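You operate a simulated robot arm through the tools that you are given. There is no shell and no other tool. Be economical: measure what you need, move in short steps, check, and stop when the job is done.

You are at the controls of a simulated robot arm. One attempt, no reset.

JOB
Bleed the radiator, then set its white knob to HIGH.
Fine: white knob to OFF first, move the glass vase to the window seat before HIGH, turn the vent knob on the radiator to VENT and back to SHUT. Set down upright: glass vase. Where these are worked on the way, their far stop is far enough and under half their travel is too little: vent knob on the radiator.
Where things are to end (x, y in the base frame): glass vase within 0.06 m of [0.48, 0.49].
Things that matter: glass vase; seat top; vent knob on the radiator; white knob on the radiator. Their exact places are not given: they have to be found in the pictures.

Only the result counts: the job must be done as asked and must still hold three seconds after the hand-in. Knocking over, shifting, dropping, spilling or breaking anything else fails it.

ROBOT AND FRAMES
A 6-joint arm with a two-finger parallel gripper on a trunk, on a base that drives. Base frame: it is fixed to the floor where the robot stands at the start and does not move with it; the origin is under the middle of the robot, x ahead of it, y to its left, z up. Lengths are in m, angles in degrees, forces in N, time in s.
With the tool pointing down near the work surface it reaches from about 0.14 to 0.82 m from the robot's upright axis, wherever it stands. Its first joint turns from -166.0 to 166.0 degrees. Places, roughly: seat top [0.6, 0.7, 0.5]; vent knob on the radiator [0.2, -0.7, 0.6]; white knob on the radiator [0.5, 0, 0.5]. Payload 3.91 kg.
The TCP is the grasp point between the finger pads, 0.03 m short of the fingertips. In the tool frame z runs along the fingers and y along their closing line. The gripper opens to 0.11 m. The fingers are 0.02 m wide and 0.01 m thick; the gripper's body (0.048 by 0.112 m) begins 0.055 m behind the TCP.
Orientation is that of the tool frame in the base frame, as a unit quaternion [w, x, y, z]. With the fingers straight down and closing along the base's y, the tool's x points along the base's -x, its y along +y and its z along -z.

CONTROLS
- The arm moves only by the tool jog_arm. Its argument "steps" is a list of rows, each a list of 3 entries, a list of its own where there are three numbers: the opening, from 0 (shut) to 1 (fully open), then the shift along the tool's x, y, z in cm, then the turn, a rotation vector about the tool's x, y, z in degrees. In form: [[claw, [tx, ty, tz], [ax, ay, az]], ...]. A call has 1 to 12 rows; each row is the pose to reach, as a shift and turn from the pose commanded when the call began, along the tool's axes at that moment. Each row takes 0.2 s and may step no farther than 0.05 m and 8.6 degrees from the row before; otherwise, or with a gripper value out of range, the whole call is refused. A pose out of reach is approached as far as the arm can. The call stops where the force on the tool passes 90 N (or 10 N more than at its start, if that is more) or the arm is blocked; 0.2 s more then pass. The fingers move at their own pace (about 0.108 m/s each) and stop on an object; they squeeze with about 41 N. The grip force told is the motor's: it shows also when the fingers shut on nothing. Time passes only in rows, and 0.2 s behind the last, so rows that repeat a pose let the fingers close. The reply holds the time, the measured pose of the TCP, the force on the tool along the base axes, the opening and the grip force, in the units named above and with some noise, with the torque about the TCP (base axes, N m) and any sound that the robot's microphone picked up.
- Cameras (640 x 400 px; columns grow to the right, rows downward): "scene" is now at [-0.0971, -0.0088, 1.2971]; the picture's right is [-0.10, -1.00, 0.00], its down [-0.77, 0.08, -0.63] and it looks along [0.63, -0.06, -0.77] (base axes); focal length 283 px, centre (320, 200). "wrist" rides on the gripper at [0.077, 0.007, -0.115] in the tool frame; the picture's right is [-0.09, 1.00, 0.00], its down [-0.80, -0.07, -0.59] and it looks along [-0.59, -0.05, 0.80] (tool axes); focal length 270 px, centre (320, 200).
- snapshot(camera): a new picture of that camera. It takes no simulated time.
- raise_lower(by): slides the trunk up (or, below 0, down) by that many m; the arm and the scene camera ride with it, the base frame stays. It gives what a move gives, with no picture.
- base_move(legs): drives the robot by 1 to 6 legs, each [ahead, left, turn to the left] in m, m and degrees, along the robot's own axes; the way and the turn of a leg run together, so that a leg with both is an arc; at most 1.5 m and 180 degrees a leg. The arm and the cameras ride along, it lands a little off, and it stops where it bumps. It gives what a move gives.
- head_to(pan, tilt): turns the head with the scene camera to pan (to the left, within 86 degrees either way) and tilt (down, from -29 to 69), counted from straight ahead of the robot. It gives what a move gives.
- pixel_to_xyz(camera, pixels): for up to 12 pixels [column, row] of the newest picture of that camera ("zoom" is the newest enlarged one), the place [x, y, z] in the base frame of the surface seen there, good to about 0.002 m, but the place of the scene camera against the robot may be out by one fixed shift of up to 0.012 m in any direction. It takes no simulated time.
- close_up(camera, box): a new picture of the part [left, top, right, bottom] of that camera's present view, enlarged. It takes no simulated time.
- job_done(): hands the job in; it is judged then, once.

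Go step by step. Measure first, check grasps and placings, and put right what went wrong. The budget is 80 turns and 52 pictures, counting those below and the enlarged ones. Unless the task says otherwise, let go and move clear before handing in, and close with one line.

The tools are called after "Call:" by a JSON object that holds its "fn" and its "kwargs". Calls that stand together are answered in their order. jog_arm: Moves the arm, as the interface text tells. Its arguments: {"type":"object","properties":{"steps":{"type":"array","items":{"type":"array"}}},"required":["steps"]} The other tools are called the same way: raise_lower (by) slides the trunk up or down; base_move (legs) drives the base; head_to (pan, tilt) turns the head that bears the scene camera; snapshot (camera) takes a picture; pixel_to_xyz (camera, pixels) gives the place of the surface under pixels of a picture; close_up (camera, box) takes an enlarged picture of a part of a camera's view; job_done () hands the job in.

At the start:

```text
t: 0.0
tool_pos: [0.3568, -0.0369, 0.6858]
ee_rot: [0.001, 0.0, 1.0, 0.0]
ft_force: [0.2, 0.1, 0.5]
moment: [0.01, 0.01, -0.03]
finger_gap: 0.1099
grip_force: 0.1
trunk travel left (down, up): [-0.25, 0.29]
robot x, y, heading: [-0.0031, 0.001, 0.1]
head pan, tilt: [-5.6, 50.6]
```

scene: 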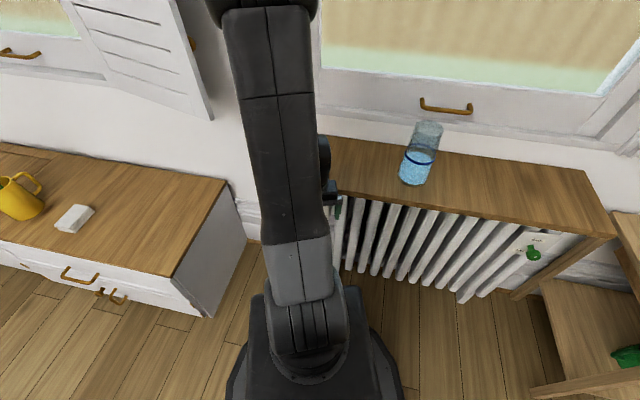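
wrist: 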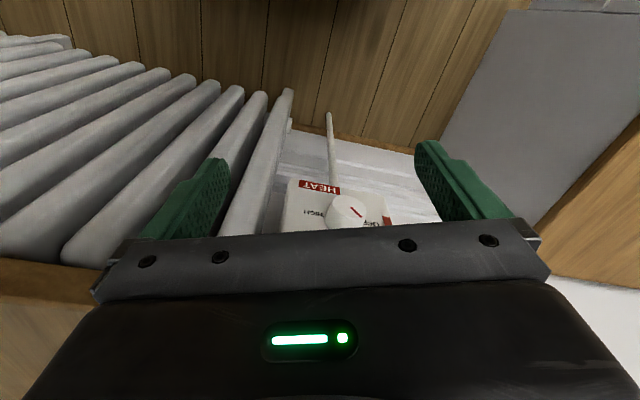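

The wrist picture shows the white knob at about (347,212) with HIGH and OFF labels. The scene picture shows the vase at (420,155) and a green vent knob at (533,252). I'll enlarge these and measure.

Call:
{"fn": "close_up", "kwargs": {"camera": "wrist", "box": [260, 160, 420, 260]}}

Call:
{"fn": "pixel_to_xyz", "kwargs": {"camera": "wrist", "pixels": [[347, 205], [352, 213], [340, 220], [300, 200], [320, 186], [300, 220], [375, 205], [290, 183], [332, 130]]}}

Call:
{"fn": "close_up", "kwargs": {"camera": "scene", "box": [480, 210, 600, 285]}}

Call:
{"fn": "pixel_to_xyz", "kwargs": {"camera": "scene", "pixels": [[428, 130], [420, 155], [411, 183], [403, 172], [427, 180], [533, 252], [537, 240], [515, 255], [555, 245], [350, 150], [590, 180], [450, 205]]}}

Call:
{"fn": "head_to", "kwargs": {"pan": 50, "tilt": 40}}

Call:
{"fn": "snapshot", "kwargs": {"camera": "scene"}}

```text
4.00 times, centred on (340, 210) of wrist
```

zoom: 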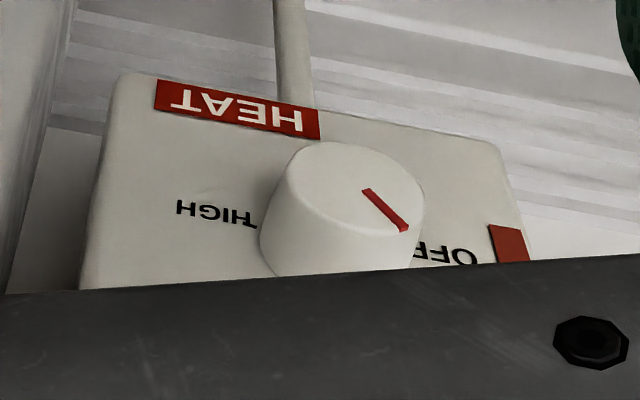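

```text
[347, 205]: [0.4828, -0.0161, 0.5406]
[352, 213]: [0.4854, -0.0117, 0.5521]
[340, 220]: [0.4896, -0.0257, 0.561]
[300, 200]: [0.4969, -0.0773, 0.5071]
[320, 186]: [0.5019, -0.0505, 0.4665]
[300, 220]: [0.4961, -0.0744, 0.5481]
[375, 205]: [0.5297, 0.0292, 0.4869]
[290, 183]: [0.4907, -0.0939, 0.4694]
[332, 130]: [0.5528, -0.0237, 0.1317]
```

```text
5.33 times, centred on (540, 248) of scene
```

zoom: 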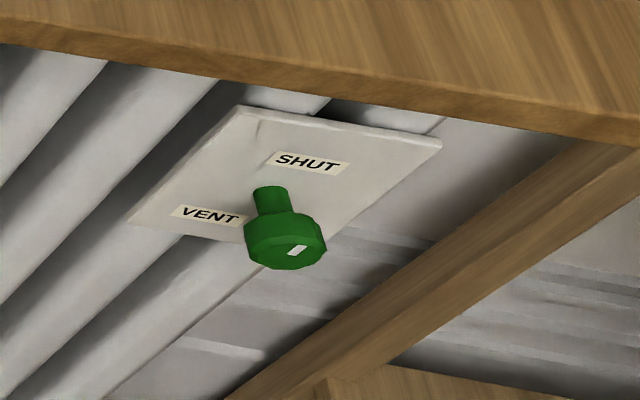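

```text
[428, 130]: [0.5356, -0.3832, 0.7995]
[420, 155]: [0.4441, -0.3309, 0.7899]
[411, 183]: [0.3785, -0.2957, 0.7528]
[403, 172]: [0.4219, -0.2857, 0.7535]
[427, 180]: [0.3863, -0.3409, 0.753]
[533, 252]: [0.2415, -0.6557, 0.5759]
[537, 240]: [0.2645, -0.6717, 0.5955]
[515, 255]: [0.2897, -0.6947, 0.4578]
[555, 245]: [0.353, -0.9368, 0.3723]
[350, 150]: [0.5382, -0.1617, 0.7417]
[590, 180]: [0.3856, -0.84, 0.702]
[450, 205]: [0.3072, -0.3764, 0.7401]
```

```text
t: 1.2
tool_pos: [0.3562, -0.0363, 0.6871]
ee_rot: [0.0, 0.0, 1.0, 0.001]
ft_force: [0.2, 0.2, 0.0]
moment: [-0.02, 0.0, -0.02]
finger_gap: 0.1101
grip_force: 0.1
trunk travel left (down, up): [-0.25, 0.29]
robot x, y, heading: [-0.0026, 0.001, 0.4]
head pan, tilt: [50.0, 40.0]
```

```text
47 pictures are left
```

scene: 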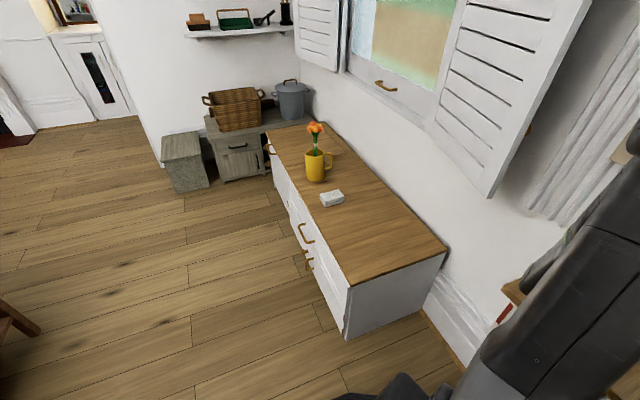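

The scene picture shows the window seat, with its near corner around (350,285)-(445,250). I'll measure its top and its edges near the target, then turn the head for a view of the radiator.

Call:
{"fn": "pixel_to_xyz", "kwargs": {"camera": "scene", "pixels": [[352, 280], [442, 250], [390, 250], [345, 220], [332, 198], [316, 180], [270, 137], [317, 128], [370, 170], [380, 240], [350, 320], [420, 215]]}}

Call:
{"fn": "jog_arm", "kwargs": {"steps": [[1, [3, 0, 0], [0, 0, 0]], [1, [7, 0, 0], [0, 0, 0]], [1, [10, 0, 0], [0, 0, 0]]]}}

Call:
{"fn": "snapshot", "kwargs": {"camera": "wrist"}}

```text
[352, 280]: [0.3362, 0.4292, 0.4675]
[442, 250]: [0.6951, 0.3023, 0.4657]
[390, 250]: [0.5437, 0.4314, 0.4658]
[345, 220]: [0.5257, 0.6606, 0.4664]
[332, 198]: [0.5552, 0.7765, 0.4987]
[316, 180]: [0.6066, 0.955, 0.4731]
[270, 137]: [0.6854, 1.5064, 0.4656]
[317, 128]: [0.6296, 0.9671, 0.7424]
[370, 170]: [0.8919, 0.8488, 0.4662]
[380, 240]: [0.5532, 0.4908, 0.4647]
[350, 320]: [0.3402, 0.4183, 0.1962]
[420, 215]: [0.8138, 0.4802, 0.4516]
```

```text
t: 2.0
tool_pos: [0.2563, -0.0367, 0.6881]
ee_rot: [0.0, 0.0, 1.0, 0.0]
ft_force: [-0.1, -0.4, -0.6]
moment: [0.0, 0.01, -0.03]
finger_gap: 0.1101
grip_force: 0.1
trunk travel left (down, up): [-0.25, 0.29]
robot x, y, heading: [0.0012, -0.0031, 0.2]
head pan, tilt: [50.0, 40.0]
```

```text
46 pictures are left
```

wrist: 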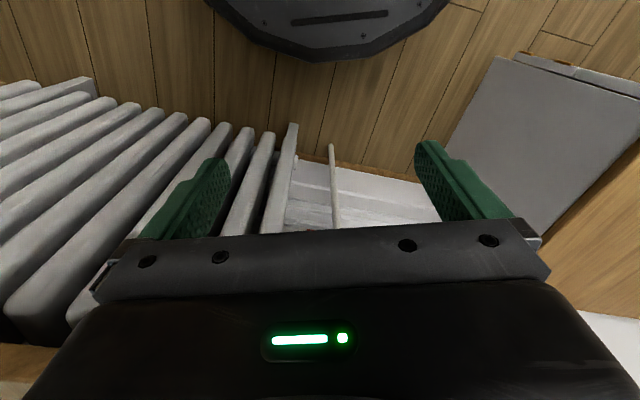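

The seat top is at z≈0.466, and its edges leave good margins around (0.48, 0.49). The gripper has to point horizontally at the knob, so I want to back the base up a little; I'll check the floor on both sides first.

Call:
{"fn": "head_to", "kwargs": {"pan": 86, "tilt": 45}}

Call:
{"fn": "snapshot", "kwargs": {"camera": "scene"}}

Call:
{"fn": "head_to", "kwargs": {"pan": -75, "tilt": 45}}

Call:
{"fn": "snapshot", "kwargs": {"camera": "scene"}}

Call:
{"fn": "pixel_to_xyz", "kwargs": {"camera": "scene", "pixels": [[320, 200], [200, 200], [440, 200], [320, 300], [320, 100]]}}

```text
t: 3.1
tool_pos: [0.2563, -0.0385, 0.687]
ee_rot: [0.0, 0.0, 1.0, 0.0]
ft_force: [0.1, -0.2, -0.1]
moment: [-0.04, 0.0, 0.01]
finger_gap: 0.1098
grip_force: 0.1
trunk travel left (down, up): [-0.25, 0.29]
robot x, y, heading: [-0.0017, 0.0002, -0.2]
head pan, tilt: [85.9, 45.0]
```

```text
45 pictures are left
```

scene: 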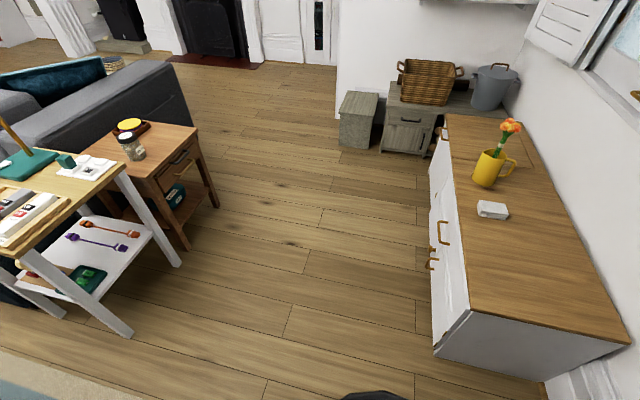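

```text
t: 5.5
tool_pos: [0.2569, -0.0359, 0.6878]
ee_rot: [0.0, 0.0, 1.0, 0.0]
ft_force: [0.4, 0.1, 0.0]
moment: [0.0, 0.02, -0.01]
finger_gap: 0.1098
grip_force: 0.1
trunk travel left (down, up): [-0.25, 0.29]
robot x, y, heading: [-0.0028, 0.0005, 0.2]
head pan, tilt: [-75.0, 45.0]
```

```text
44 pictures are left
```

scene: 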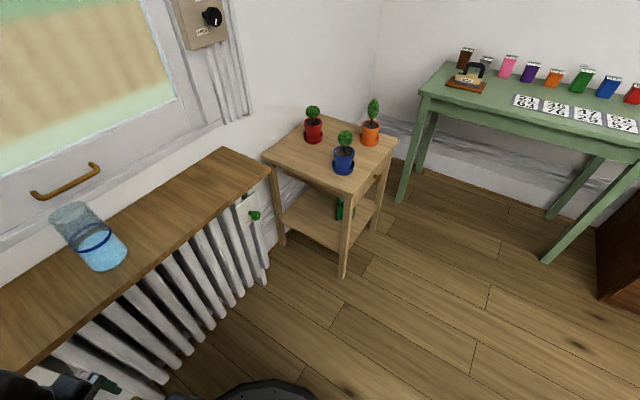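

```text
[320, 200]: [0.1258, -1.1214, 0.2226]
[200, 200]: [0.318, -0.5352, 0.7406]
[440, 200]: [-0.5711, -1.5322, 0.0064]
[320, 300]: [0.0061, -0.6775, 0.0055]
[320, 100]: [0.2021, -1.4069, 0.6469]
```

There is open floor all round the robot. I'll measure the sill and radiator direction here, then back up 0.2 m and pitch the tool to horizontal.

Call:
{"fn": "pixel_to_xyz", "kwargs": {"camera": "scene", "pixels": [[30, 365], [100, 312], [200, 235], [268, 176], [255, 216], [262, 225], [100, 270], [105, 262], [70, 215], [85, 245], [125, 250]]}}

Call:
{"fn": "base_move", "kwargs": {"legs": [[-0.25, 0, 0]]}}

Call:
{"fn": "jog_arm", "kwargs": {"steps": [[1, [-2, 0, 0], [0, -8.2, 0]], [1, [-4, 0, 0], [0, -16.4, 0]], [1, [-6, 0, 0], [0, -24.5, 0]], [1, [-8, 0, 0], [0, -32.7, 0]], [1, [-10, 0, 0], [0, -40.9, 0]], [1, [-12, 0, 0], [0, -49, 0]], [1, [-14, 0, 0], [0, -57.3, 0]], [1, [-16, 0, 0], [0, -65.5, 0]], [1, [-16, 0, 0], [0, -73.6, 0]], [1, [-16, 0, 0], [0, -81.8, 0]], [1, [-16, 0, 0], [0, -90, 0]]]}}

Call:
{"fn": "snapshot", "kwargs": {"camera": "wrist"}}

```text
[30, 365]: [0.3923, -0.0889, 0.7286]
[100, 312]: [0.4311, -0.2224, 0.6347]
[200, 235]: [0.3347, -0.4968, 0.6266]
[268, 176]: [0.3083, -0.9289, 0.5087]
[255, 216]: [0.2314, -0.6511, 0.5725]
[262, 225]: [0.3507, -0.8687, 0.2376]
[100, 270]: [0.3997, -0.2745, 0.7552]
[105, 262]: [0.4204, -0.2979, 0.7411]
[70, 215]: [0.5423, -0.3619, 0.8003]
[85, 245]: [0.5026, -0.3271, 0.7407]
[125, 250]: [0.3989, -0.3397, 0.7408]
```

```text
t: 7.4
tool_pos: [0.0065, -0.0365, 0.6871]
ee_rot: [0.0, 0.0, 1.0, 0.001]
ft_force: [-0.2, 0.0, 0.7]
moment: [0.01, -0.02, -0.01]
finger_gap: 0.1102
grip_force: 0.1
trunk travel left (down, up): [-0.25, 0.29]
robot x, y, heading: [-0.2482, -0.0055, -0.1]
head pan, tilt: [-75.0, 45.0]
```

```text
t: 9.8
tool_pos: [0.2076, -0.0244, 0.7042]
ee_rot: [0.706, 0.0, 0.708, 0.001]
ft_force: [0.5, 0.0, -0.5]
moment: [-0.01, -0.01, 0.01]
finger_gap: 0.1097
grip_force: 0.0
out of reach, approached as far as the arm can: row 2, 10, 11
trunk travel left (down, up): [-0.25, 0.29]
robot x, y, heading: [-0.252, 0.0017, 0.0]
head pan, tilt: [-75.0, 45.0]
```

```text
43 pictures are left
```

wrist: 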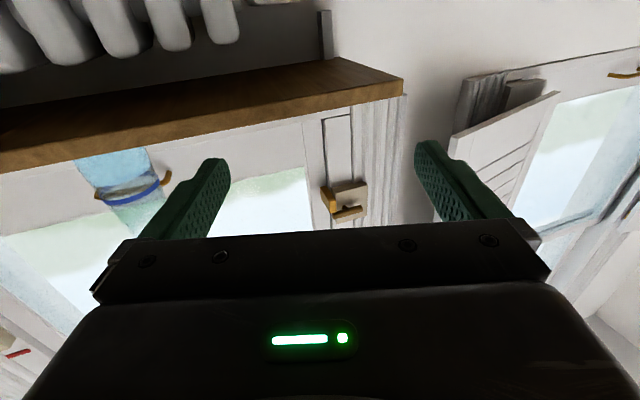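

The tool now points ahead, with the sill above and the camera below the hand. I'll lower the trunk to knob height and look.

Call:
{"fn": "raise_lower", "kwargs": {"by": -0.17}}

Call:
{"fn": "snapshot", "kwargs": {"camera": "wrist"}}

Call:
{"fn": "head_to", "kwargs": {"pan": -10, "tilt": 35}}

Call:
{"fn": "snapshot", "kwargs": {"camera": "scene"}}

```text
t: 11.7
tool_pos: [0.2076, -0.025, 0.5334]
ee_rot: [0.705, 0.001, 0.709, -0.001]
ft_force: [-0.7, -0.4, 0.0]
moment: [0.01, 0.02, -0.03]
finger_gap: 0.1099
grip_force: 0.1
trunk travel left (down, up): [-0.08, 0.46]
robot x, y, heading: [-0.2513, -0.0029, -0.3]
head pan, tilt: [-75.0, 45.0]
```

```text
42 pictures are left
```

wrist: 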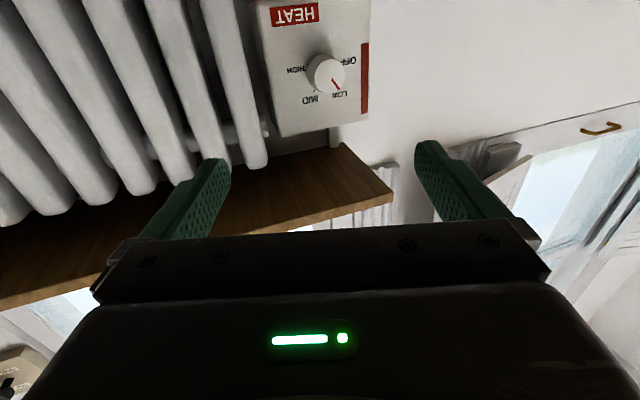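

```text
t: 13.0
tool_pos: [0.2074, -0.024, 0.5336]
ee_rot: [0.705, 0.001, 0.709, -0.001]
ft_force: [-0.4, -0.4, 0.1]
moment: [0.03, -0.03, 0.0]
finger_gap: 0.11
grip_force: 0.0
trunk travel left (down, up): [-0.08, 0.46]
robot x, y, heading: [-0.2478, 0.0003, 0.0]
head pan, tilt: [-10.0, 35.0]
```

```text
41 pictures are left
```

scene: 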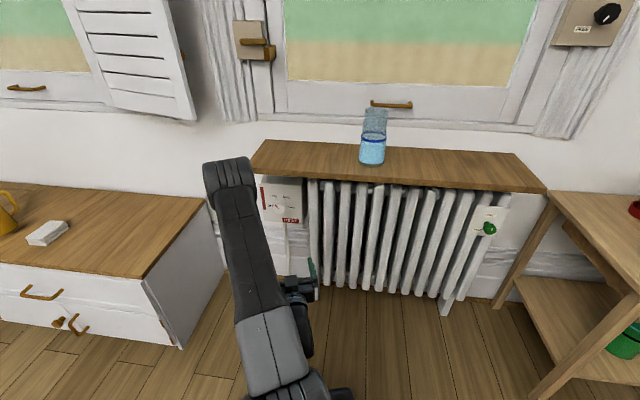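

Call:
{"fn": "close_up", "kwargs": {"camera": "wrist", "box": [250, 10, 410, 110]}}

Call:
{"fn": "pixel_to_xyz", "kwargs": {"camera": "wrist", "pixels": [[262, 10], [275, 120], [365, 30], [360, 110], [329, 77], [322, 68], [335, 84], [313, 78], [342, 72], [316, 92]]}}

Call:
{"fn": "pixel_to_xyz", "kwargs": {"camera": "zoom", "pixels": [[310, 260], [320, 250], [300, 280], [330, 280], [350, 300]]}}

```text
4.00 times, centred on (330, 60) of wrist
```

zoom: 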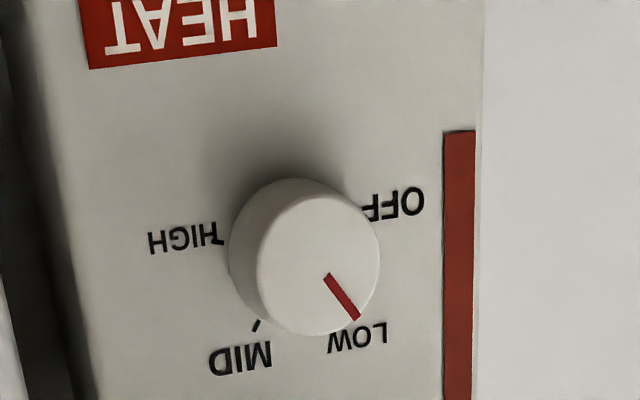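

```text
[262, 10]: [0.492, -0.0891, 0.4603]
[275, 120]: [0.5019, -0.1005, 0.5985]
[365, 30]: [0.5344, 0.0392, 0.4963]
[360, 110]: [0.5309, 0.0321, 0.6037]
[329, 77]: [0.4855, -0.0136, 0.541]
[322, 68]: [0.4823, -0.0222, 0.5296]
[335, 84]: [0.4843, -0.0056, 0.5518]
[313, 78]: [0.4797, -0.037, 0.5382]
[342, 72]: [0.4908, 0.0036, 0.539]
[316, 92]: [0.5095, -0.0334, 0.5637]
```

```text
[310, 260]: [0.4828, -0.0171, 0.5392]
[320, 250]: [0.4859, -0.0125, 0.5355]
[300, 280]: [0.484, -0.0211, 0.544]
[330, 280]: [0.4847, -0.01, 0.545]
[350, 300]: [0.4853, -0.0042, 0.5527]
```

The knob points at LOW, and OFF, LOW, MID and HIGH run clockwise as seen from the front. The plate is yawed about 18°, and the knob face centre is near (0.484,-0.015,0.541). I'll measure the label directions and move to a pre-grasp pose in line with the knob axis.

Call:
{"fn": "pixel_to_xyz", "kwargs": {"camera": "zoom", "pixels": [[405, 203], [362, 337], [240, 357], [185, 238], [256, 326], [218, 240], [100, 300], [400, 380], [420, 100], [380, 208], [255, 255], [320, 190]]}}

Call:
{"fn": "jog_arm", "kwargs": {"steps": [[1, [-0.1, 0.8, 3.6], [3.6, 0, 0]], [1, [-0.3, 1.6, 7.2], [7.2, 0, 0]], [1, [-0.4, 2.4, 10.8], [10.8, 0, 0]], [1, [-0.5, 3.2, 14.4], [14.4, 0, 0]], [1, [-0.7, 4.1, 18.2], [18, 0, 0]]]}}

Call:
{"fn": "snapshot", "kwargs": {"camera": "wrist"}}

```text
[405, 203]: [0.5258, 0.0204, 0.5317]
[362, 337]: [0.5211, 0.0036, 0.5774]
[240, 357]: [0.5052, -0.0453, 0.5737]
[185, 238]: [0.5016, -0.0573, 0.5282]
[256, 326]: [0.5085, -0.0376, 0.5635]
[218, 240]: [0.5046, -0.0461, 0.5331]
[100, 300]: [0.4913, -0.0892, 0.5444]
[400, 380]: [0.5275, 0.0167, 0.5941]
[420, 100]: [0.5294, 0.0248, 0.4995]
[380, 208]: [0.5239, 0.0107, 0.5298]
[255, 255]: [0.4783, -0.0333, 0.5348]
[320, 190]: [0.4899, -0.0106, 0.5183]
```

```text
t: 14.2
tool_pos: [0.3896, 0.0164, 0.54]
ee_rot: [0.697, 0.111, 0.7, -0.111]
ft_force: [0.0, 0.6, 1.0]
moment: [-0.01, 0.03, -0.04]
finger_gap: 0.1101
grip_force: 0.1
trunk travel left (down, up): [-0.08, 0.46]
robot x, y, heading: [-0.2516, -0.0038, -0.5]
head pan, tilt: [-10.0, 35.0]
```

```text
39 pictures are left
```

wrist: 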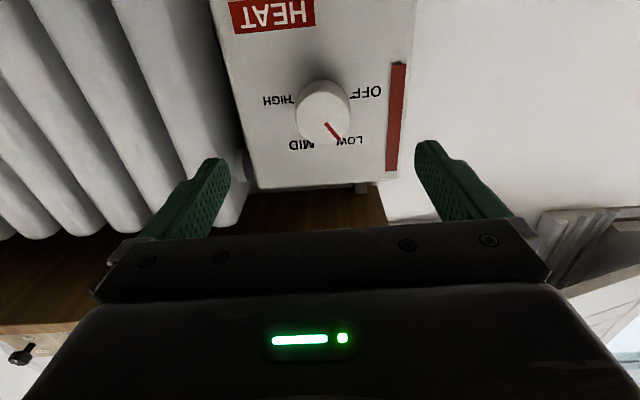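

The label geometry gives a dial centre near z≈0.542 and about 72° per step. I'll measure the knob again from here, where the view is more square-on.

Call:
{"fn": "close_up", "kwargs": {"camera": "wrist", "box": [240, 60, 400, 160]}}

Call:
{"fn": "pixel_to_xyz", "kwargs": {"camera": "wrist", "pixels": [[322, 108], [315, 115], [330, 100], [300, 115], [346, 110], [322, 84], [322, 138], [260, 140], [375, 140], [300, 165]]}}

```text
4.00 times, centred on (320, 110) of wrist
```

zoom: 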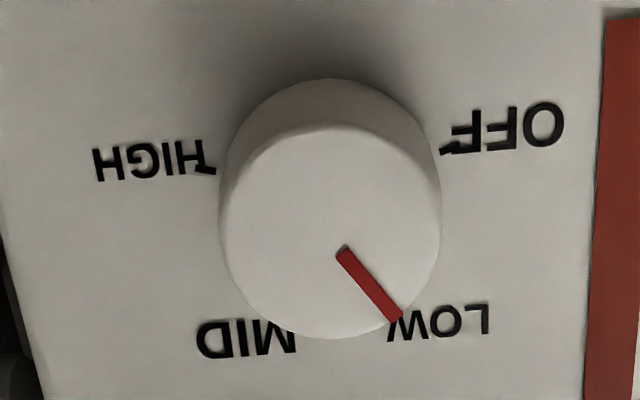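

```text
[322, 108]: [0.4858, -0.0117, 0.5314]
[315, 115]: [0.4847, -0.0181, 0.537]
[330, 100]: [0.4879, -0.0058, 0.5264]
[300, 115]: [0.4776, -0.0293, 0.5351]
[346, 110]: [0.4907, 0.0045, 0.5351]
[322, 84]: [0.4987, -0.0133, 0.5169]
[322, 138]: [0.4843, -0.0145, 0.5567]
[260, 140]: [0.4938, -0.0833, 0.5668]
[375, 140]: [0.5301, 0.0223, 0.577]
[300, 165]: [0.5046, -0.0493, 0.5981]
```

The knob axis passes through (0.4855,-0.0125,0.541), with a face about 42 mm across and 30 mm proud of the plate. I'll move in 9.4 cm with the claw at 0.65, then close.

Call:
{"fn": "jog_arm", "kwargs": {"steps": [[0.7, [-0.1, 0.2, 3.5], [0, 0, 0]], [0.7, [-0.1, 0.2, 6.5], [0, 0, 0]], [0.7, [-0.1, 0.2, 8.4], [0, 0, 0]], [0.7, [-0.1, 0.2, 9.4], [0, 0, 0]], [0, [-0.1, 0.2, 9.4], [0, 0, 0]], [0, [-0.1, 0.2, 9.4], [0, 0, 0]]]}}

Call:
{"fn": "snapshot", "kwargs": {"camera": "wrist"}}

```text
t: 15.6
tool_pos: [0.4806, -0.0111, 0.5405]
ee_rot: [0.697, 0.111, 0.7, -0.111]
ft_force: [6.1, 2.9, -0.1]
moment: [0.06, 0.13, 0.25]
finger_gap: 0.0464
grip_force: 44.8
trunk travel left (down, up): [-0.08, 0.46]
robot x, y, heading: [-0.2502, -0.0036, 0.3]
head pan, tilt: [-10.0, 35.0]
```

```text
37 pictures are left
```

wrist: 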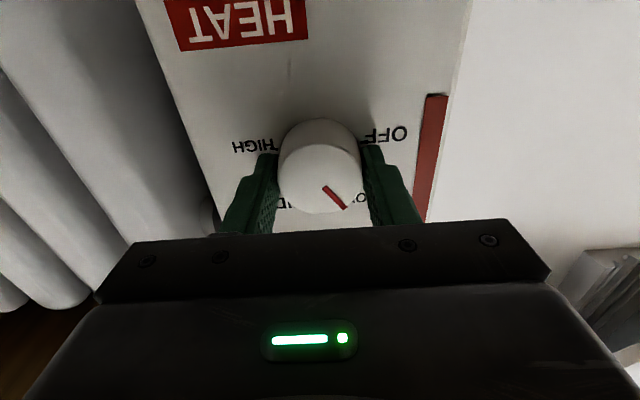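

The fingers have closed on the knob at 46 mm. Next I'll turn it toward OFF, about −71° about tool z.

Call:
{"fn": "jog_arm", "kwargs": {"steps": [[0, [0, 0, 0], [0, 0, -8]], [0, [0, 0, 0], [0, 0, -16]], [0, [0, 0, 0], [0, 0, -24]], [0, [0, 0, 0], [0, 0, -32]], [0, [0, 0, 0], [0, 0, -40]], [0, [0, 0, 0], [0, 0, -48]], [0, [0, 0, 0], [0, 0, -56]], [0, [0, 0, 0], [0, 0, -64]], [0, [0, 0, 0], [0, 0, -72]]]}}

Call:
{"fn": "snapshot", "kwargs": {"camera": "wrist"}}

```text
t: 17.6
tool_pos: [0.4796, -0.0101, 0.5402]
ee_rot: [0.498, -0.322, 0.631, -0.499]
ft_force: [16.3, 10.5, 0.6]
moment: [0.7, 0.05, 0.48]
finger_gap: 0.0465
grip_force: 45.1
trunk travel left (down, up): [-0.08, 0.46]
robot x, y, heading: [-0.2515, -0.0011, -0.1]
head pan, tilt: [-10.0, 35.0]
```

```text
36 pictures are left
```

wrist: 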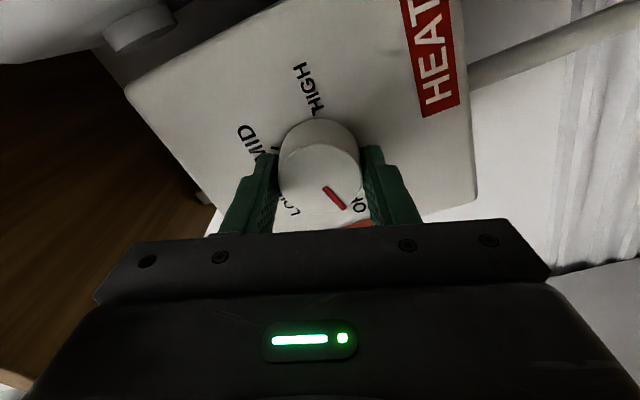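

The pointer turned with the hand and now sits at the "O" of OFF. I'll nudge a few degrees further to feel for the stop.

Call:
{"fn": "jog_arm", "kwargs": {"steps": [[0, [0, 0, 0], [0, 0, -4]], [0, [0, 0, 0], [0, 0, -8]]]}}

Call:
{"fn": "close_up", "kwargs": {"camera": "wrist", "box": [240, 110, 400, 210]}}

```text
t: 18.2
tool_pos: [0.4786, -0.0129, 0.5411]
ee_rot: [0.461, -0.365, 0.609, -0.533]
ft_force: [6.1, 1.6, -2.5]
moment: [0.86, -0.06, -0.17]
finger_gap: 0.047
grip_force: 45.0
trunk travel left (down, up): [-0.08, 0.46]
robot x, y, heading: [-0.2527, 0.0017, 0.0]
head pan, tilt: [-10.0, 35.0]
```

```text
4.00 times, centred on (320, 160) of wrist
```

zoom: 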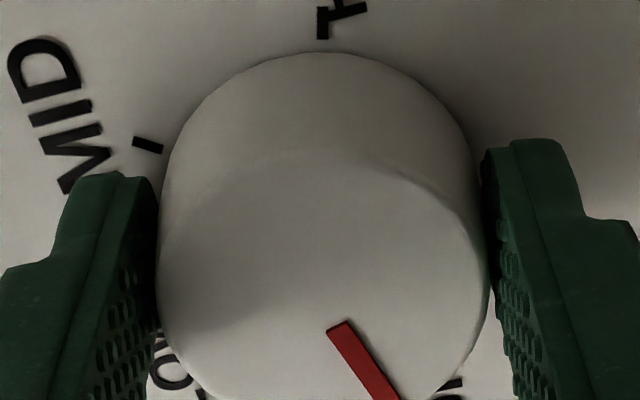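

The torque is up slightly, but it's unclear whether the pointer is exactly at OFF. I'll let go, back off, undo the roll and check.

Call:
{"fn": "jog_arm", "kwargs": {"steps": [[0.7, [0, 0, 0], [0, 0, 0]], [0.7, [0, 0, 0], [0, 0, 0]], [0.7, [0, 0, -4], [0, 0, 0]], [0.7, [0, 0, -8], [0, 0, 8]], [0.7, [0, 0, -9.4], [0, 0, 16]], [0.7, [0, 0, -9.4], [0, 0, 24]], [0.7, [0, 0, -9.4], [0, 0, 32]], [0.7, [0, 0, -9.4], [0, 0, 40]], [0.7, [0, 0, -9.4], [0, 0, 48]], [0.7, [0, 0, -9.4], [0, 0, 56]], [0.7, [0, 0, -9.4], [0, 0, 64]], [0.7, [0, 0, -9.4], [0, 0, 72]]]}}

Call:
{"fn": "close_up", "kwargs": {"camera": "wrist", "box": [240, 60, 400, 160]}}

```text
t: 20.8
tool_pos: [0.3902, 0.0181, 0.5414]
ee_rot: [0.687, 0.063, 0.706, -0.159]
ft_force: [-0.6, 0.5, 0.0]
moment: [0.01, 0.0, 0.0]
finger_gap: 0.0768
grip_force: 0.1
trunk travel left (down, up): [-0.08, 0.46]
robot x, y, heading: [-0.2496, 0.0038, 0.2]
head pan, tilt: [-10.0, 35.0]
```

```text
4.00 times, centred on (320, 110) of wrist
```

zoom: 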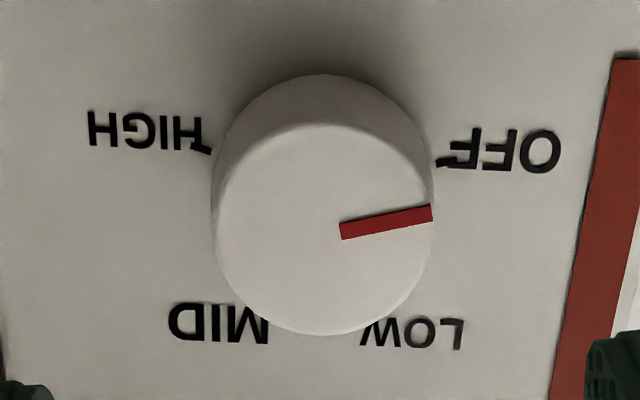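

The pointer is parallel to the OFF tick direction, so the white knob is at OFF. Now I'll drive so that the vent knob sits in front of the hand the same way.

Call:
{"fn": "base_move", "kwargs": {"legs": [[-0.26, 0, 0], [0, -0.643, 0]]}}

Call:
{"fn": "snapshot", "kwargs": {"camera": "wrist"}}

```text
t: 25.9
tool_pos: [0.1306, -0.6277, 0.5403]
ee_rot: [0.688, 0.06, 0.706, -0.158]
ft_force: [0.6, -0.1, -0.3]
moment: [0.04, 0.02, -0.02]
finger_gap: 0.077
grip_force: 0.1
trunk travel left (down, up): [-0.08, 0.46]
robot x, y, heading: [-0.5123, -0.6492, 0.4]
head pan, tilt: [-10.0, 35.0]
```

```text
33 pictures are left
```

wrist: 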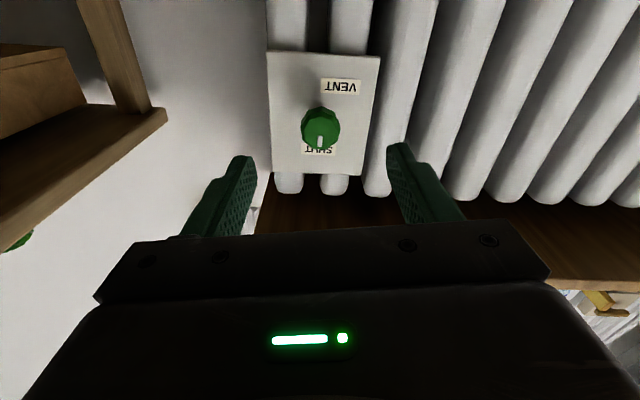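

Call:
{"fn": "close_up", "kwargs": {"camera": "wrist", "box": [240, 70, 400, 170]}}

Call:
{"fn": "pixel_to_xyz", "kwargs": {"camera": "wrist", "pixels": [[320, 128], [313, 125], [327, 125], [320, 117], [320, 145], [303, 128], [337, 128], [280, 70], [370, 70], [280, 160], [355, 165], [340, 86]]}}

```text
4.00 times, centred on (320, 120) of wrist
```

zoom: 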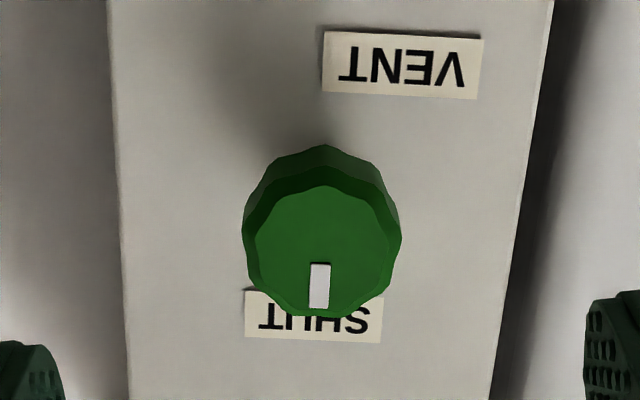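

```text
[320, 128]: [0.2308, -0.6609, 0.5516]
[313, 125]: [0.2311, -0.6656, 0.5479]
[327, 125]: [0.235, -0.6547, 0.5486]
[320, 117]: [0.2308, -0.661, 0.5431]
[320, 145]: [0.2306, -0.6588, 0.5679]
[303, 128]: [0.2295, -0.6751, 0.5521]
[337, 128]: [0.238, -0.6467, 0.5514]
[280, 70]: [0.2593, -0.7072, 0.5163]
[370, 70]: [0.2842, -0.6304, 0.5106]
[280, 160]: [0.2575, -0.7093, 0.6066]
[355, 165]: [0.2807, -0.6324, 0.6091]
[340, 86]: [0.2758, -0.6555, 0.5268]
```

The green knob face is at about (0.2325,-0.6605,0.556), 40 mm proud of the plate. Its pointer is at SHUT (up), with VENT about 150° counterclockwise. I'll measure the label centres, then roll the hand +70° while aligning, so the turn has enough wrist travel.

Call:
{"fn": "pixel_to_xyz", "kwargs": {"camera": "zoom", "pixels": [[405, 65], [255, 320], [375, 325], [315, 333], [320, 270], [319, 302], [325, 230], [250, 240], [395, 240], [322, 160]]}}

Call:
{"fn": "jog_arm", "kwargs": {"steps": [[0.7, [-0.2, 0, 0], [0, 0, 8]], [0.7, [-0.5, 0, 0], [0, 0, 16]], [0.7, [-0.5, 0, 0], [0, 0, 24]], [0.7, [-0.5, 0, 0], [0, 0, 32]], [0.7, [-0.5, 0, 0], [0, 0, 40]], [0.7, [-0.5, 0, 0], [0, 0, 48]], [0.7, [-0.5, 0, 0], [0, 0, 56]], [0.7, [-0.5, 0, 0], [0, 0, 64]], [0.7, [-0.5, 0, 0], [0, 0, 72]], [0.7, [-0.5, 0, 0], [0, 0, 80]]]}}

Call:
{"fn": "snapshot", "kwargs": {"camera": "wrist"}}

```text
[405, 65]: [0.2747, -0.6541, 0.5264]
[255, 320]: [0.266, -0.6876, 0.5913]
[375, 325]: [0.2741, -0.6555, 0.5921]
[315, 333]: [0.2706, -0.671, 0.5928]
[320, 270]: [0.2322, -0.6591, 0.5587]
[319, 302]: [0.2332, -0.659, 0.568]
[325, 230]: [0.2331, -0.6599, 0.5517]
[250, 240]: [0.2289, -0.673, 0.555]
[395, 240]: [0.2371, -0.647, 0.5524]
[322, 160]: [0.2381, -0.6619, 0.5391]
```

```text
t: 28.1
tool_pos: [0.1305, -0.6258, 0.5462]
ee_rot: [0.628, 0.501, 0.501, 0.322]
ft_force: [0.4, 0.0, 0.2]
moment: [0.01, -0.01, 0.0]
finger_gap: 0.077
grip_force: 0.0
trunk travel left (down, up): [-0.08, 0.46]
robot x, y, heading: [-0.512, -0.6511, 0.3]
head pan, tilt: [-10.0, 35.0]
```

```text
31 pictures are left
```

wrist: 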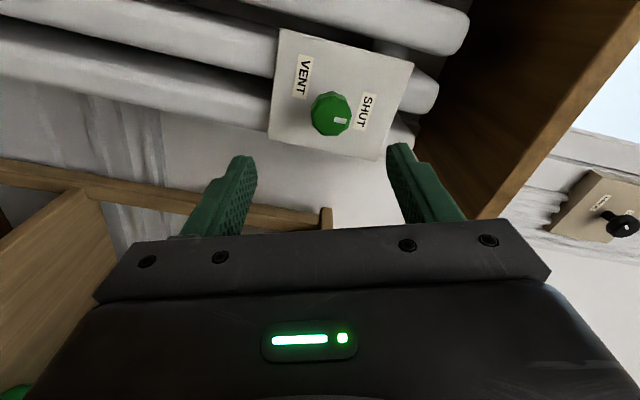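

The hand is rolled about 72° and the knob shows at about (331,116). I'll re-measure its face centre here before going in.

Call:
{"fn": "close_up", "kwargs": {"camera": "wrist", "box": [250, 65, 410, 165]}}

Call:
{"fn": "pixel_to_xyz", "kwargs": {"camera": "zoom", "pixels": [[330, 200], [330, 230], [340, 215], [310, 215], [270, 215], [390, 215], [330, 150], [330, 270]]}}

```text
4.00 times, centred on (330, 115) of wrist
```

zoom: 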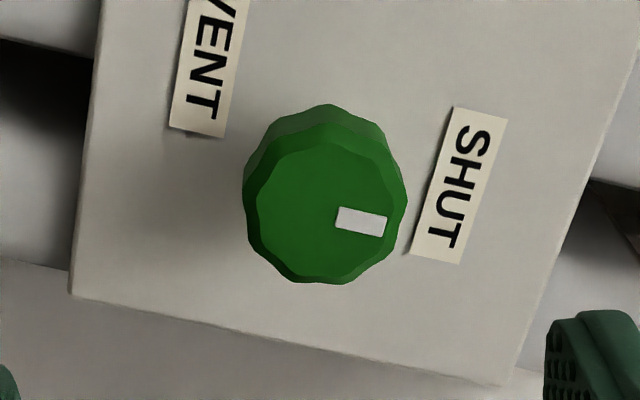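

```text
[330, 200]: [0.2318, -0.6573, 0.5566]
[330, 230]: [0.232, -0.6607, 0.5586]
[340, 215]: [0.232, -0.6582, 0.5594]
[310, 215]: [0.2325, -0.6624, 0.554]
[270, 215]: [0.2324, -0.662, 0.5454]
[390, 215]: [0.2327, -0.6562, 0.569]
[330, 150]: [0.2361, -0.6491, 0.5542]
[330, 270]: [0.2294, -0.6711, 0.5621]
```

The face centre is confirmed at (0.232,-0.659,0.556). I'll go in 9.9 cm and close on the cap.

Call:
{"fn": "jog_arm", "kwargs": {"steps": [[0.7, [-0.35, 0.96, 4], [0, 0, 0]], [0.7, [-0.35, 0.96, 7], [0, 0, 0]], [0.7, [-0.35, 0.96, 9], [0, 0, 0]], [0.7, [-0.35, 0.96, 9.9], [0, 0, 0]], [0, [-0.35, 0.96, 9.9], [0, 0, 0]], [0, [-0.35, 0.96, 9.9], [0, 0, 0]], [0, [-0.35, 0.96, 9.9], [0, 0, 0]]]}}

Call:
{"fn": "snapshot", "kwargs": {"camera": "wrist"}}

```text
t: 29.7
tool_pos: [0.2258, -0.657, 0.5551]
ee_rot: [0.628, 0.5, 0.502, 0.321]
ft_force: [1.7, -1.9, -3.9]
moment: [-0.02, -0.05, 0.06]
finger_gap: 0.0339
grip_force: 45.2
trunk travel left (down, up): [-0.08, 0.46]
robot x, y, heading: [-0.5113, -0.6499, 0.5]
head pan, tilt: [-10.0, 35.0]
```

```text
29 pictures are left
```

wrist: 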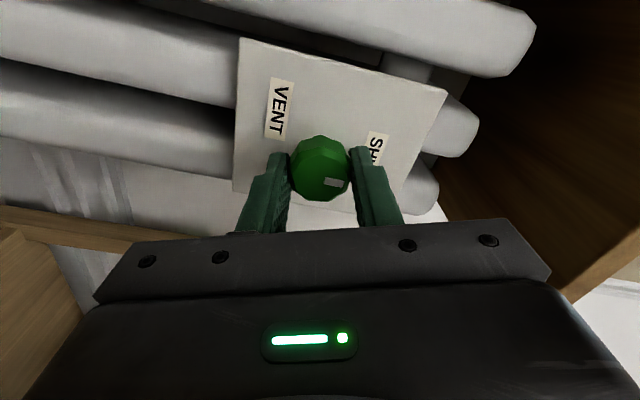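

The fingers hold the cap at 34 mm. I'll turn toward VENT (−) in 8° rows, starting with 48° to test the direction.

Call:
{"fn": "jog_arm", "kwargs": {"steps": [[0, [0, 0, 0], [0, 0, -8]], [0, [0, 0, 0], [0, 0, -16]], [0, [0, 0, 0], [0, 0, -24]], [0, [0, 0, 0], [0, 0, -32]], [0, [0, 0, 0], [0, 0, -40]], [0, [0, 0, 0], [0, 0, -48]]]}}

Call:
{"fn": "snapshot", "kwargs": {"camera": "wrist"}}

```text
t: 31.1
tool_pos: [0.2247, -0.6574, 0.5551]
ee_rot: [0.705, 0.251, 0.662, 0.038]
ft_force: [2.6, -1.8, 0.6]
moment: [0.1, 0.3, 0.02]
finger_gap: 0.0335
grip_force: 45.5
trunk travel left (down, up): [-0.08, 0.46]
robot x, y, heading: [-0.5103, -0.6499, 0.5]
head pan, tilt: [-10.0, 35.0]
```

```text
28 pictures are left
```

wrist: 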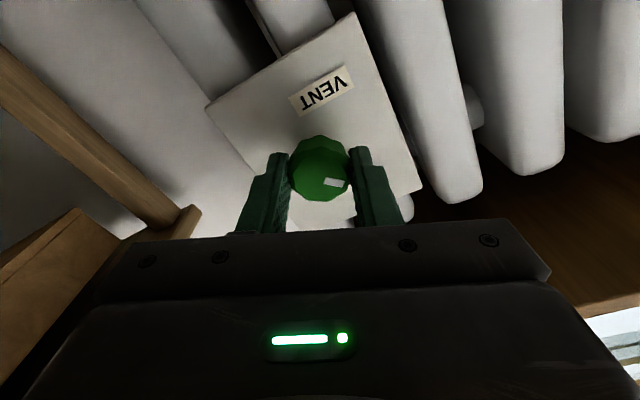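

The knob turned freely with the hand, so the direction is right. I'll carry on another 96°.

Call:
{"fn": "jog_arm", "kwargs": {"steps": [[0, [0, 0, 0], [0, 0, -8]], [0, [0, 0, 0], [0, 0, -16]], [0, [0, 0, 0], [0, 0, -24]], [0, [0, 0, 0], [0, 0, -32]], [0, [0, 0, 0], [0, 0, -40]], [0, [0, 0, 0], [0, 0, -48]], [0, [0, 0, 0], [0, 0, -56]], [0, [0, 0, 0], [0, 0, -64]], [0, [0, 0, 0], [0, 0, -72]], [0, [0, 0, 0], [0, 0, -80]], [0, [0, 0, 0], [0, 0, -88]], [0, [0, 0, 0], [0, 0, -96]]]}}

Call:
{"fn": "snapshot", "kwargs": {"camera": "wrist"}}

```text
t: 33.7
tool_pos: [0.2257, -0.6563, 0.555]
ee_rot: [0.499, -0.326, 0.629, -0.498]
ft_force: [11.5, 17.9, -0.6]
moment: [0.08, 0.18, -0.47]
finger_gap: 0.034
grip_force: 44.7
trunk travel left (down, up): [-0.08, 0.46]
robot x, y, heading: [-0.5076, -0.6504, 0.3]
head pan, tilt: [-10.0, 35.0]
```

```text
27 pictures are left
```

wrist: 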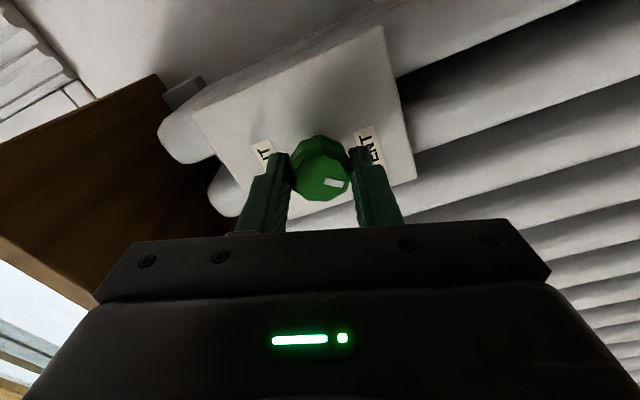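

The pointer now sits against VENT just as it did against SHUT at the start. I'll nudge 8° further to be sure of the far stop.

Call:
{"fn": "jog_arm", "kwargs": {"steps": [[0, [0, 0, 0], [0, 0, -4]], [0, [0, 0, 0], [0, 0, -8]], [0, [0, 0, 0], [0, 0, -8]]]}}

Call:
{"fn": "close_up", "kwargs": {"camera": "wrist", "box": [240, 100, 400, 200]}}

```text
t: 34.5
tool_pos: [0.2262, -0.6567, 0.5552]
ee_rot: [0.464, -0.368, 0.606, -0.531]
ft_force: [8.2, 18.6, -5.1]
moment: [0.11, -0.29, 0.85]
finger_gap: 0.0336
grip_force: 45.2
trunk travel left (down, up): [-0.08, 0.46]
robot x, y, heading: [-0.5114, -0.649, 0.6]
head pan, tilt: [-10.0, 35.0]
```

```text
4.00 times, centred on (320, 150) of wrist
```

zoom: 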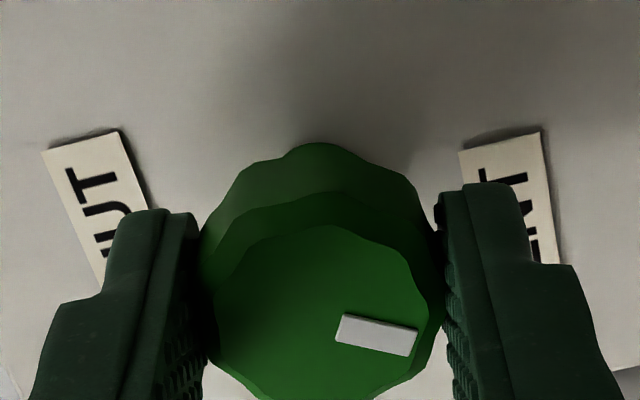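

The torque rose, so that is the stop. Now I'll turn back toward SHUT.

Call:
{"fn": "jog_arm", "kwargs": {"steps": [[0, [0, 0, 0], [0, 0, 8]], [0, [0, 0, 0], [0, 0, 16]], [0, [0, 0, 0], [0, 0, 24]], [0, [0, 0, 0], [0, 0, 32]], [0, [0, 0, 0], [0, 0, 40]], [0, [0, 0, 0], [0, 0, 48]], [0, [0, 0, 0], [0, 0, 56]], [0, [0, 0, 0], [0, 0, 64]], [0, [0, 0, 0], [0, 0, 72]], [0, [0, 0, 0], [0, 0, 80]], [0, [0, 0, 0], [0, 0, 88]], [0, [0, 0, 0], [0, 0, 96]]]}}

Call:
{"fn": "jog_arm", "kwargs": {"steps": [[0, [0, 0, 0], [0, 0, 8]], [0, [0, 0, 0], [0, 0, 16]], [0, [0, 0, 0], [0, 0, 24]], [0, [0, 0, 0], [0, 0, 32]], [0, [0, 0, 0], [0, 0, 40]], [0, [0, 0, 0], [0, 0, 48]], [0, [0, 0, 0], [0, 0, 53]], [0, [0, 0, 0], [0, 0, 53]]]}}

Call:
{"fn": "snapshot", "kwargs": {"camera": "wrist"}}

```text
t: 37.1
tool_pos: [0.224, -0.6565, 0.5549]
ee_rot: [0.706, 0.206, 0.678, -0.011]
ft_force: [6.5, 14.9, -4.8]
moment: [-0.2, -0.63, 0.17]
finger_gap: 0.0338
grip_force: 44.9
trunk travel left (down, up): [-0.08, 0.46]
robot x, y, heading: [-0.5075, -0.6481, 0.1]
head pan, tilt: [-10.0, 35.0]
```

```text
t: 38.9
tool_pos: [0.2238, -0.6569, 0.556]
ee_rot: [0.636, 0.486, 0.516, 0.305]
ft_force: [4.3, 9.1, -5.4]
moment: [0.06, 0.25, 0.93]
finger_gap: 0.0334
grip_force: 45.1
trunk travel left (down, up): [-0.08, 0.46]
robot x, y, heading: [-0.512, -0.647, 0.2]
head pan, tilt: [-10.0, 35.0]
```

```text
25 pictures are left
```

wrist: 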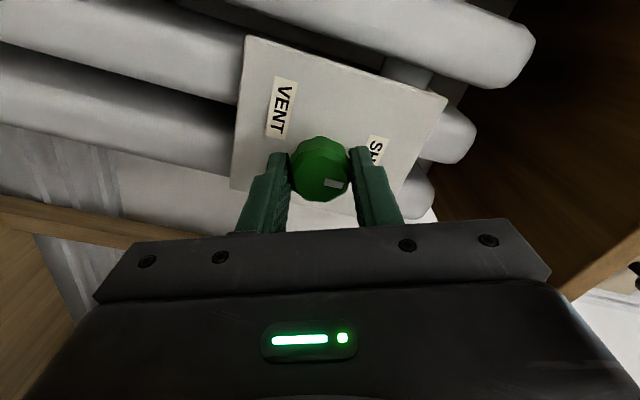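

It is back beside SHUT. I'll push 4° to seat it, then release, back out along the axis and undo part of the roll for a check.

Call:
{"fn": "jog_arm", "kwargs": {"steps": [[0, [0, 0, 0], [0, 0, 4]], [0, [0, 0, 0], [0, 0, 4]], [0.7, [0, 0, 0], [0, 0, 2]], [0.7, [0, 0, 0], [0, 0, 2]], [0.7, [0, 0, -4], [0, 0, 2]], [0.7, [0, 0, -8], [0, 0, 0]], [0.7, [0, 0, -10], [0, 0, 0]]]}}

Call:
{"fn": "close_up", "kwargs": {"camera": "wrist", "box": [250, 65, 410, 165]}}

```text
t: 40.5
tool_pos: [0.1292, -0.6273, 0.5572]
ee_rot: [0.636, 0.487, 0.515, 0.305]
ft_force: [0.0, 0.1, 0.1]
moment: [-0.03, -0.02, -0.02]
finger_gap: 0.0767
grip_force: 0.0
trunk travel left (down, up): [-0.08, 0.46]
robot x, y, heading: [-0.5131, -0.6496, 0.4]
head pan, tilt: [-10.0, 35.0]
```

```text
4.00 times, centred on (330, 115) of wrist
```

zoom: 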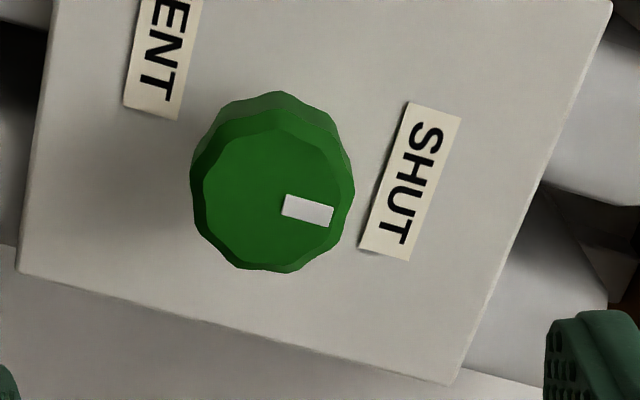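

The pointer aligns with SHUT as it did originally, so the radiator is bled and shut. Next is the vase: I'll slide left to stand in front of it, raise the trunk and start turning the hand back to point down.

Call:
{"fn": "base_move", "kwargs": {"legs": [[0, 0.34, 0]]}}

Call:
{"fn": "raise_lower", "kwargs": {"by": 0.4}}

Call:
{"fn": "jog_arm", "kwargs": {"steps": [[0.9, [0, 0, 0], [0, 0, -8]], [0.9, [0, 0, 0], [0, 0, -16]], [0.9, [0, 0, 0], [0, 0, -24]], [0.9, [0, 0, 0], [0, 0, -32]], [0.9, [0, 0, 0], [0, 0, -40]], [0.9, [0, 0, 0], [0, 0, -48]], [0.9, [0, 0, 0], [0, 0, -56]], [0.9, [0, 0, 0], [0, 0, -64]], [0.9, [0, 0, 0], [0, 0, -69]]]}}

Call:
{"fn": "snapshot", "kwargs": {"camera": "wrist"}}

Call:
{"fn": "snapshot", "kwargs": {"camera": "scene"}}

```text
t: 42.8
tool_pos: [0.129, -0.2842, 0.5573]
ee_rot: [0.637, 0.486, 0.515, 0.304]
ft_force: [-0.3, 0.6, 1.3]
moment: [0.02, 0.02, -0.02]
finger_gap: 0.077
grip_force: 0.0
trunk travel left (down, up): [-0.08, 0.46]
robot x, y, heading: [-0.5131, -0.3081, 0.5]
head pan, tilt: [-10.0, 35.0]
```

```text
t: 46.6
tool_pos: [0.1284, -0.2861, 0.9569]
ee_rot: [0.636, 0.486, 0.516, 0.304]
ft_force: [-0.3, 0.0, 0.3]
moment: [0.0, -0.01, 0.01]
finger_gap: 0.0773
grip_force: 0.1
trunk travel left (down, up): [-0.48, 0.06]
robot x, y, heading: [-0.5104, -0.3097, 0.5]
head pan, tilt: [-10.0, 35.0]
```

```text
t: 48.6
tool_pos: [0.1291, -0.2846, 0.9568]
ee_rot: [0.697, 0.108, 0.7, -0.11]
ft_force: [0.2, 0.3, -0.5]
moment: [-0.01, 0.0, 0.02]
finger_gap: 0.099
grip_force: 0.2
trunk travel left (down, up): [-0.48, 0.06]
robot x, y, heading: [-0.5093, -0.305, 0.2]
head pan, tilt: [-10.0, 35.0]
```

```text
23 pictures are left
```

wrist: 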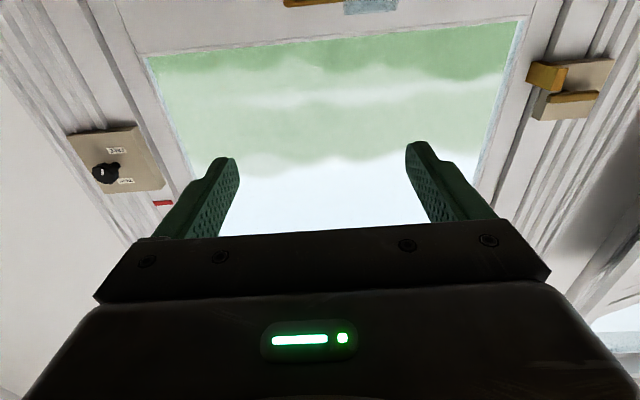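

```text
22 pictures are left
```

scene: 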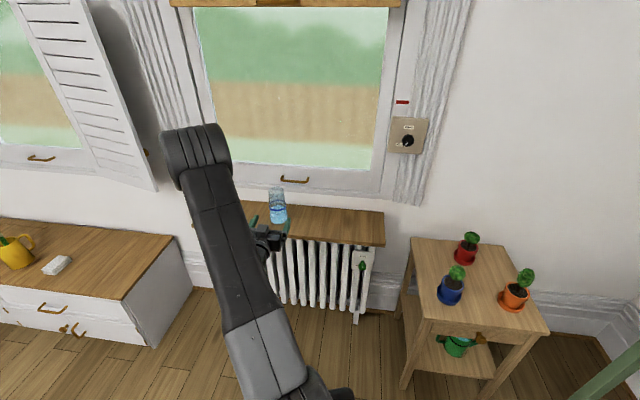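

The hand is level with the vase to its right front. I'll pitch it down by 90° in place, then look at the vase from above.

Call:
{"fn": "jog_arm", "kwargs": {"steps": [[1, [0, 0, 0], [0, 8.2, 0]], [1, [0, 0, 0], [0, 16.4, 0]], [1, [0, 0, 0], [0, 24.5, 0]], [1, [0, 0, 0], [0, 32.7, 0]], [1, [0, 0, 0], [0, 40.9, 0]], [1, [0, 0, 0], [0, 49, 0]], [1, [0, 0, 0], [0, 57.3, 0]], [1, [0, 0, 0], [0, 65.5, 0]], [1, [0, 0, 0], [0, 73.6, 0]], [1, [0, 0, 0], [0, 81.8, 0]], [1, [0, 0, 0], [0, 90, 0]]]}}

Call:
{"fn": "base_move", "kwargs": {"legs": [[0.12, 0, 0]]}}

Call:
{"fn": "snapshot", "kwargs": {"camera": "wrist"}}

Call:
{"fn": "close_up", "kwargs": {"camera": "scene", "box": [220, 120, 400, 240]}}

```text
t: 51.0
tool_pos: [0.0992, -0.2876, 0.9234]
ee_rot: [0.039, 0.154, 0.982, -0.107]
ft_force: [-0.8, -0.6, -0.1]
moment: [-0.01, 0.02, -0.03]
finger_gap: 0.1103
grip_force: 0.1
out of reach, approached as far as the arm can: row 8, 9, 10, 11
trunk travel left (down, up): [-0.48, 0.06]
robot x, y, heading: [-0.512, -0.3096, 0.4]
head pan, tilt: [-10.0, 35.0]
```

```text
t: 52.2
tool_pos: [0.2175, -0.2872, 0.9237]
ee_rot: [0.041, 0.154, 0.981, -0.107]
ft_force: [1.2, 0.0, -0.2]
moment: [-0.01, 0.0, -0.03]
finger_gap: 0.11
grip_force: 0.1
trunk travel left (down, up): [-0.48, 0.06]
robot x, y, heading: [-0.3968, -0.303, 0.3]
head pan, tilt: [-10.0, 35.0]
```

```text
21 pictures are left
```

wrist: 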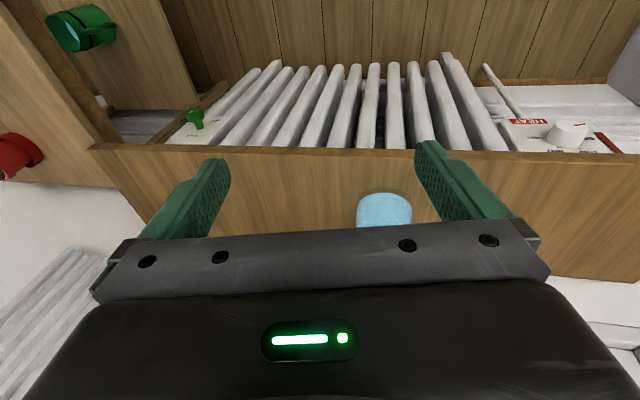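

```text
3.33 times, centred on (310, 180) of scene
```

zoom: 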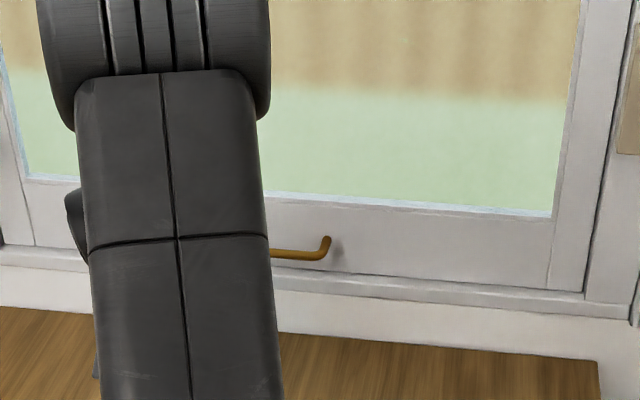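

The hand is not fully vertical because it was out of reach at this height. I'll pull it 15 cm back toward the robot and slightly down so it can level out, then check the orientation.

Call:
{"fn": "jog_arm", "kwargs": {"steps": [[1, [4, 0, 1], [0, 0, 0]], [1, [8, 0, 2], [0, 0, 0]], [1, [12, 0, 3], [0, 0, 0]], [1, [15, 0, 3], [0, 0, 0]], [1, [15, 0, 3], [0, 0, 0]]]}}

```text
t: 53.4
tool_pos: [0.076, -0.2499, 0.8772]
ee_rot: [0.041, 0.154, 0.982, -0.107]
ft_force: [0.1, 0.2, -0.9]
moment: [0.0, 0.01, -0.03]
finger_gap: 0.11
grip_force: 0.0
trunk travel left (down, up): [-0.48, 0.06]
robot x, y, heading: [-0.3941, -0.3065, 0.4]
head pan, tilt: [-10.0, 35.0]
```

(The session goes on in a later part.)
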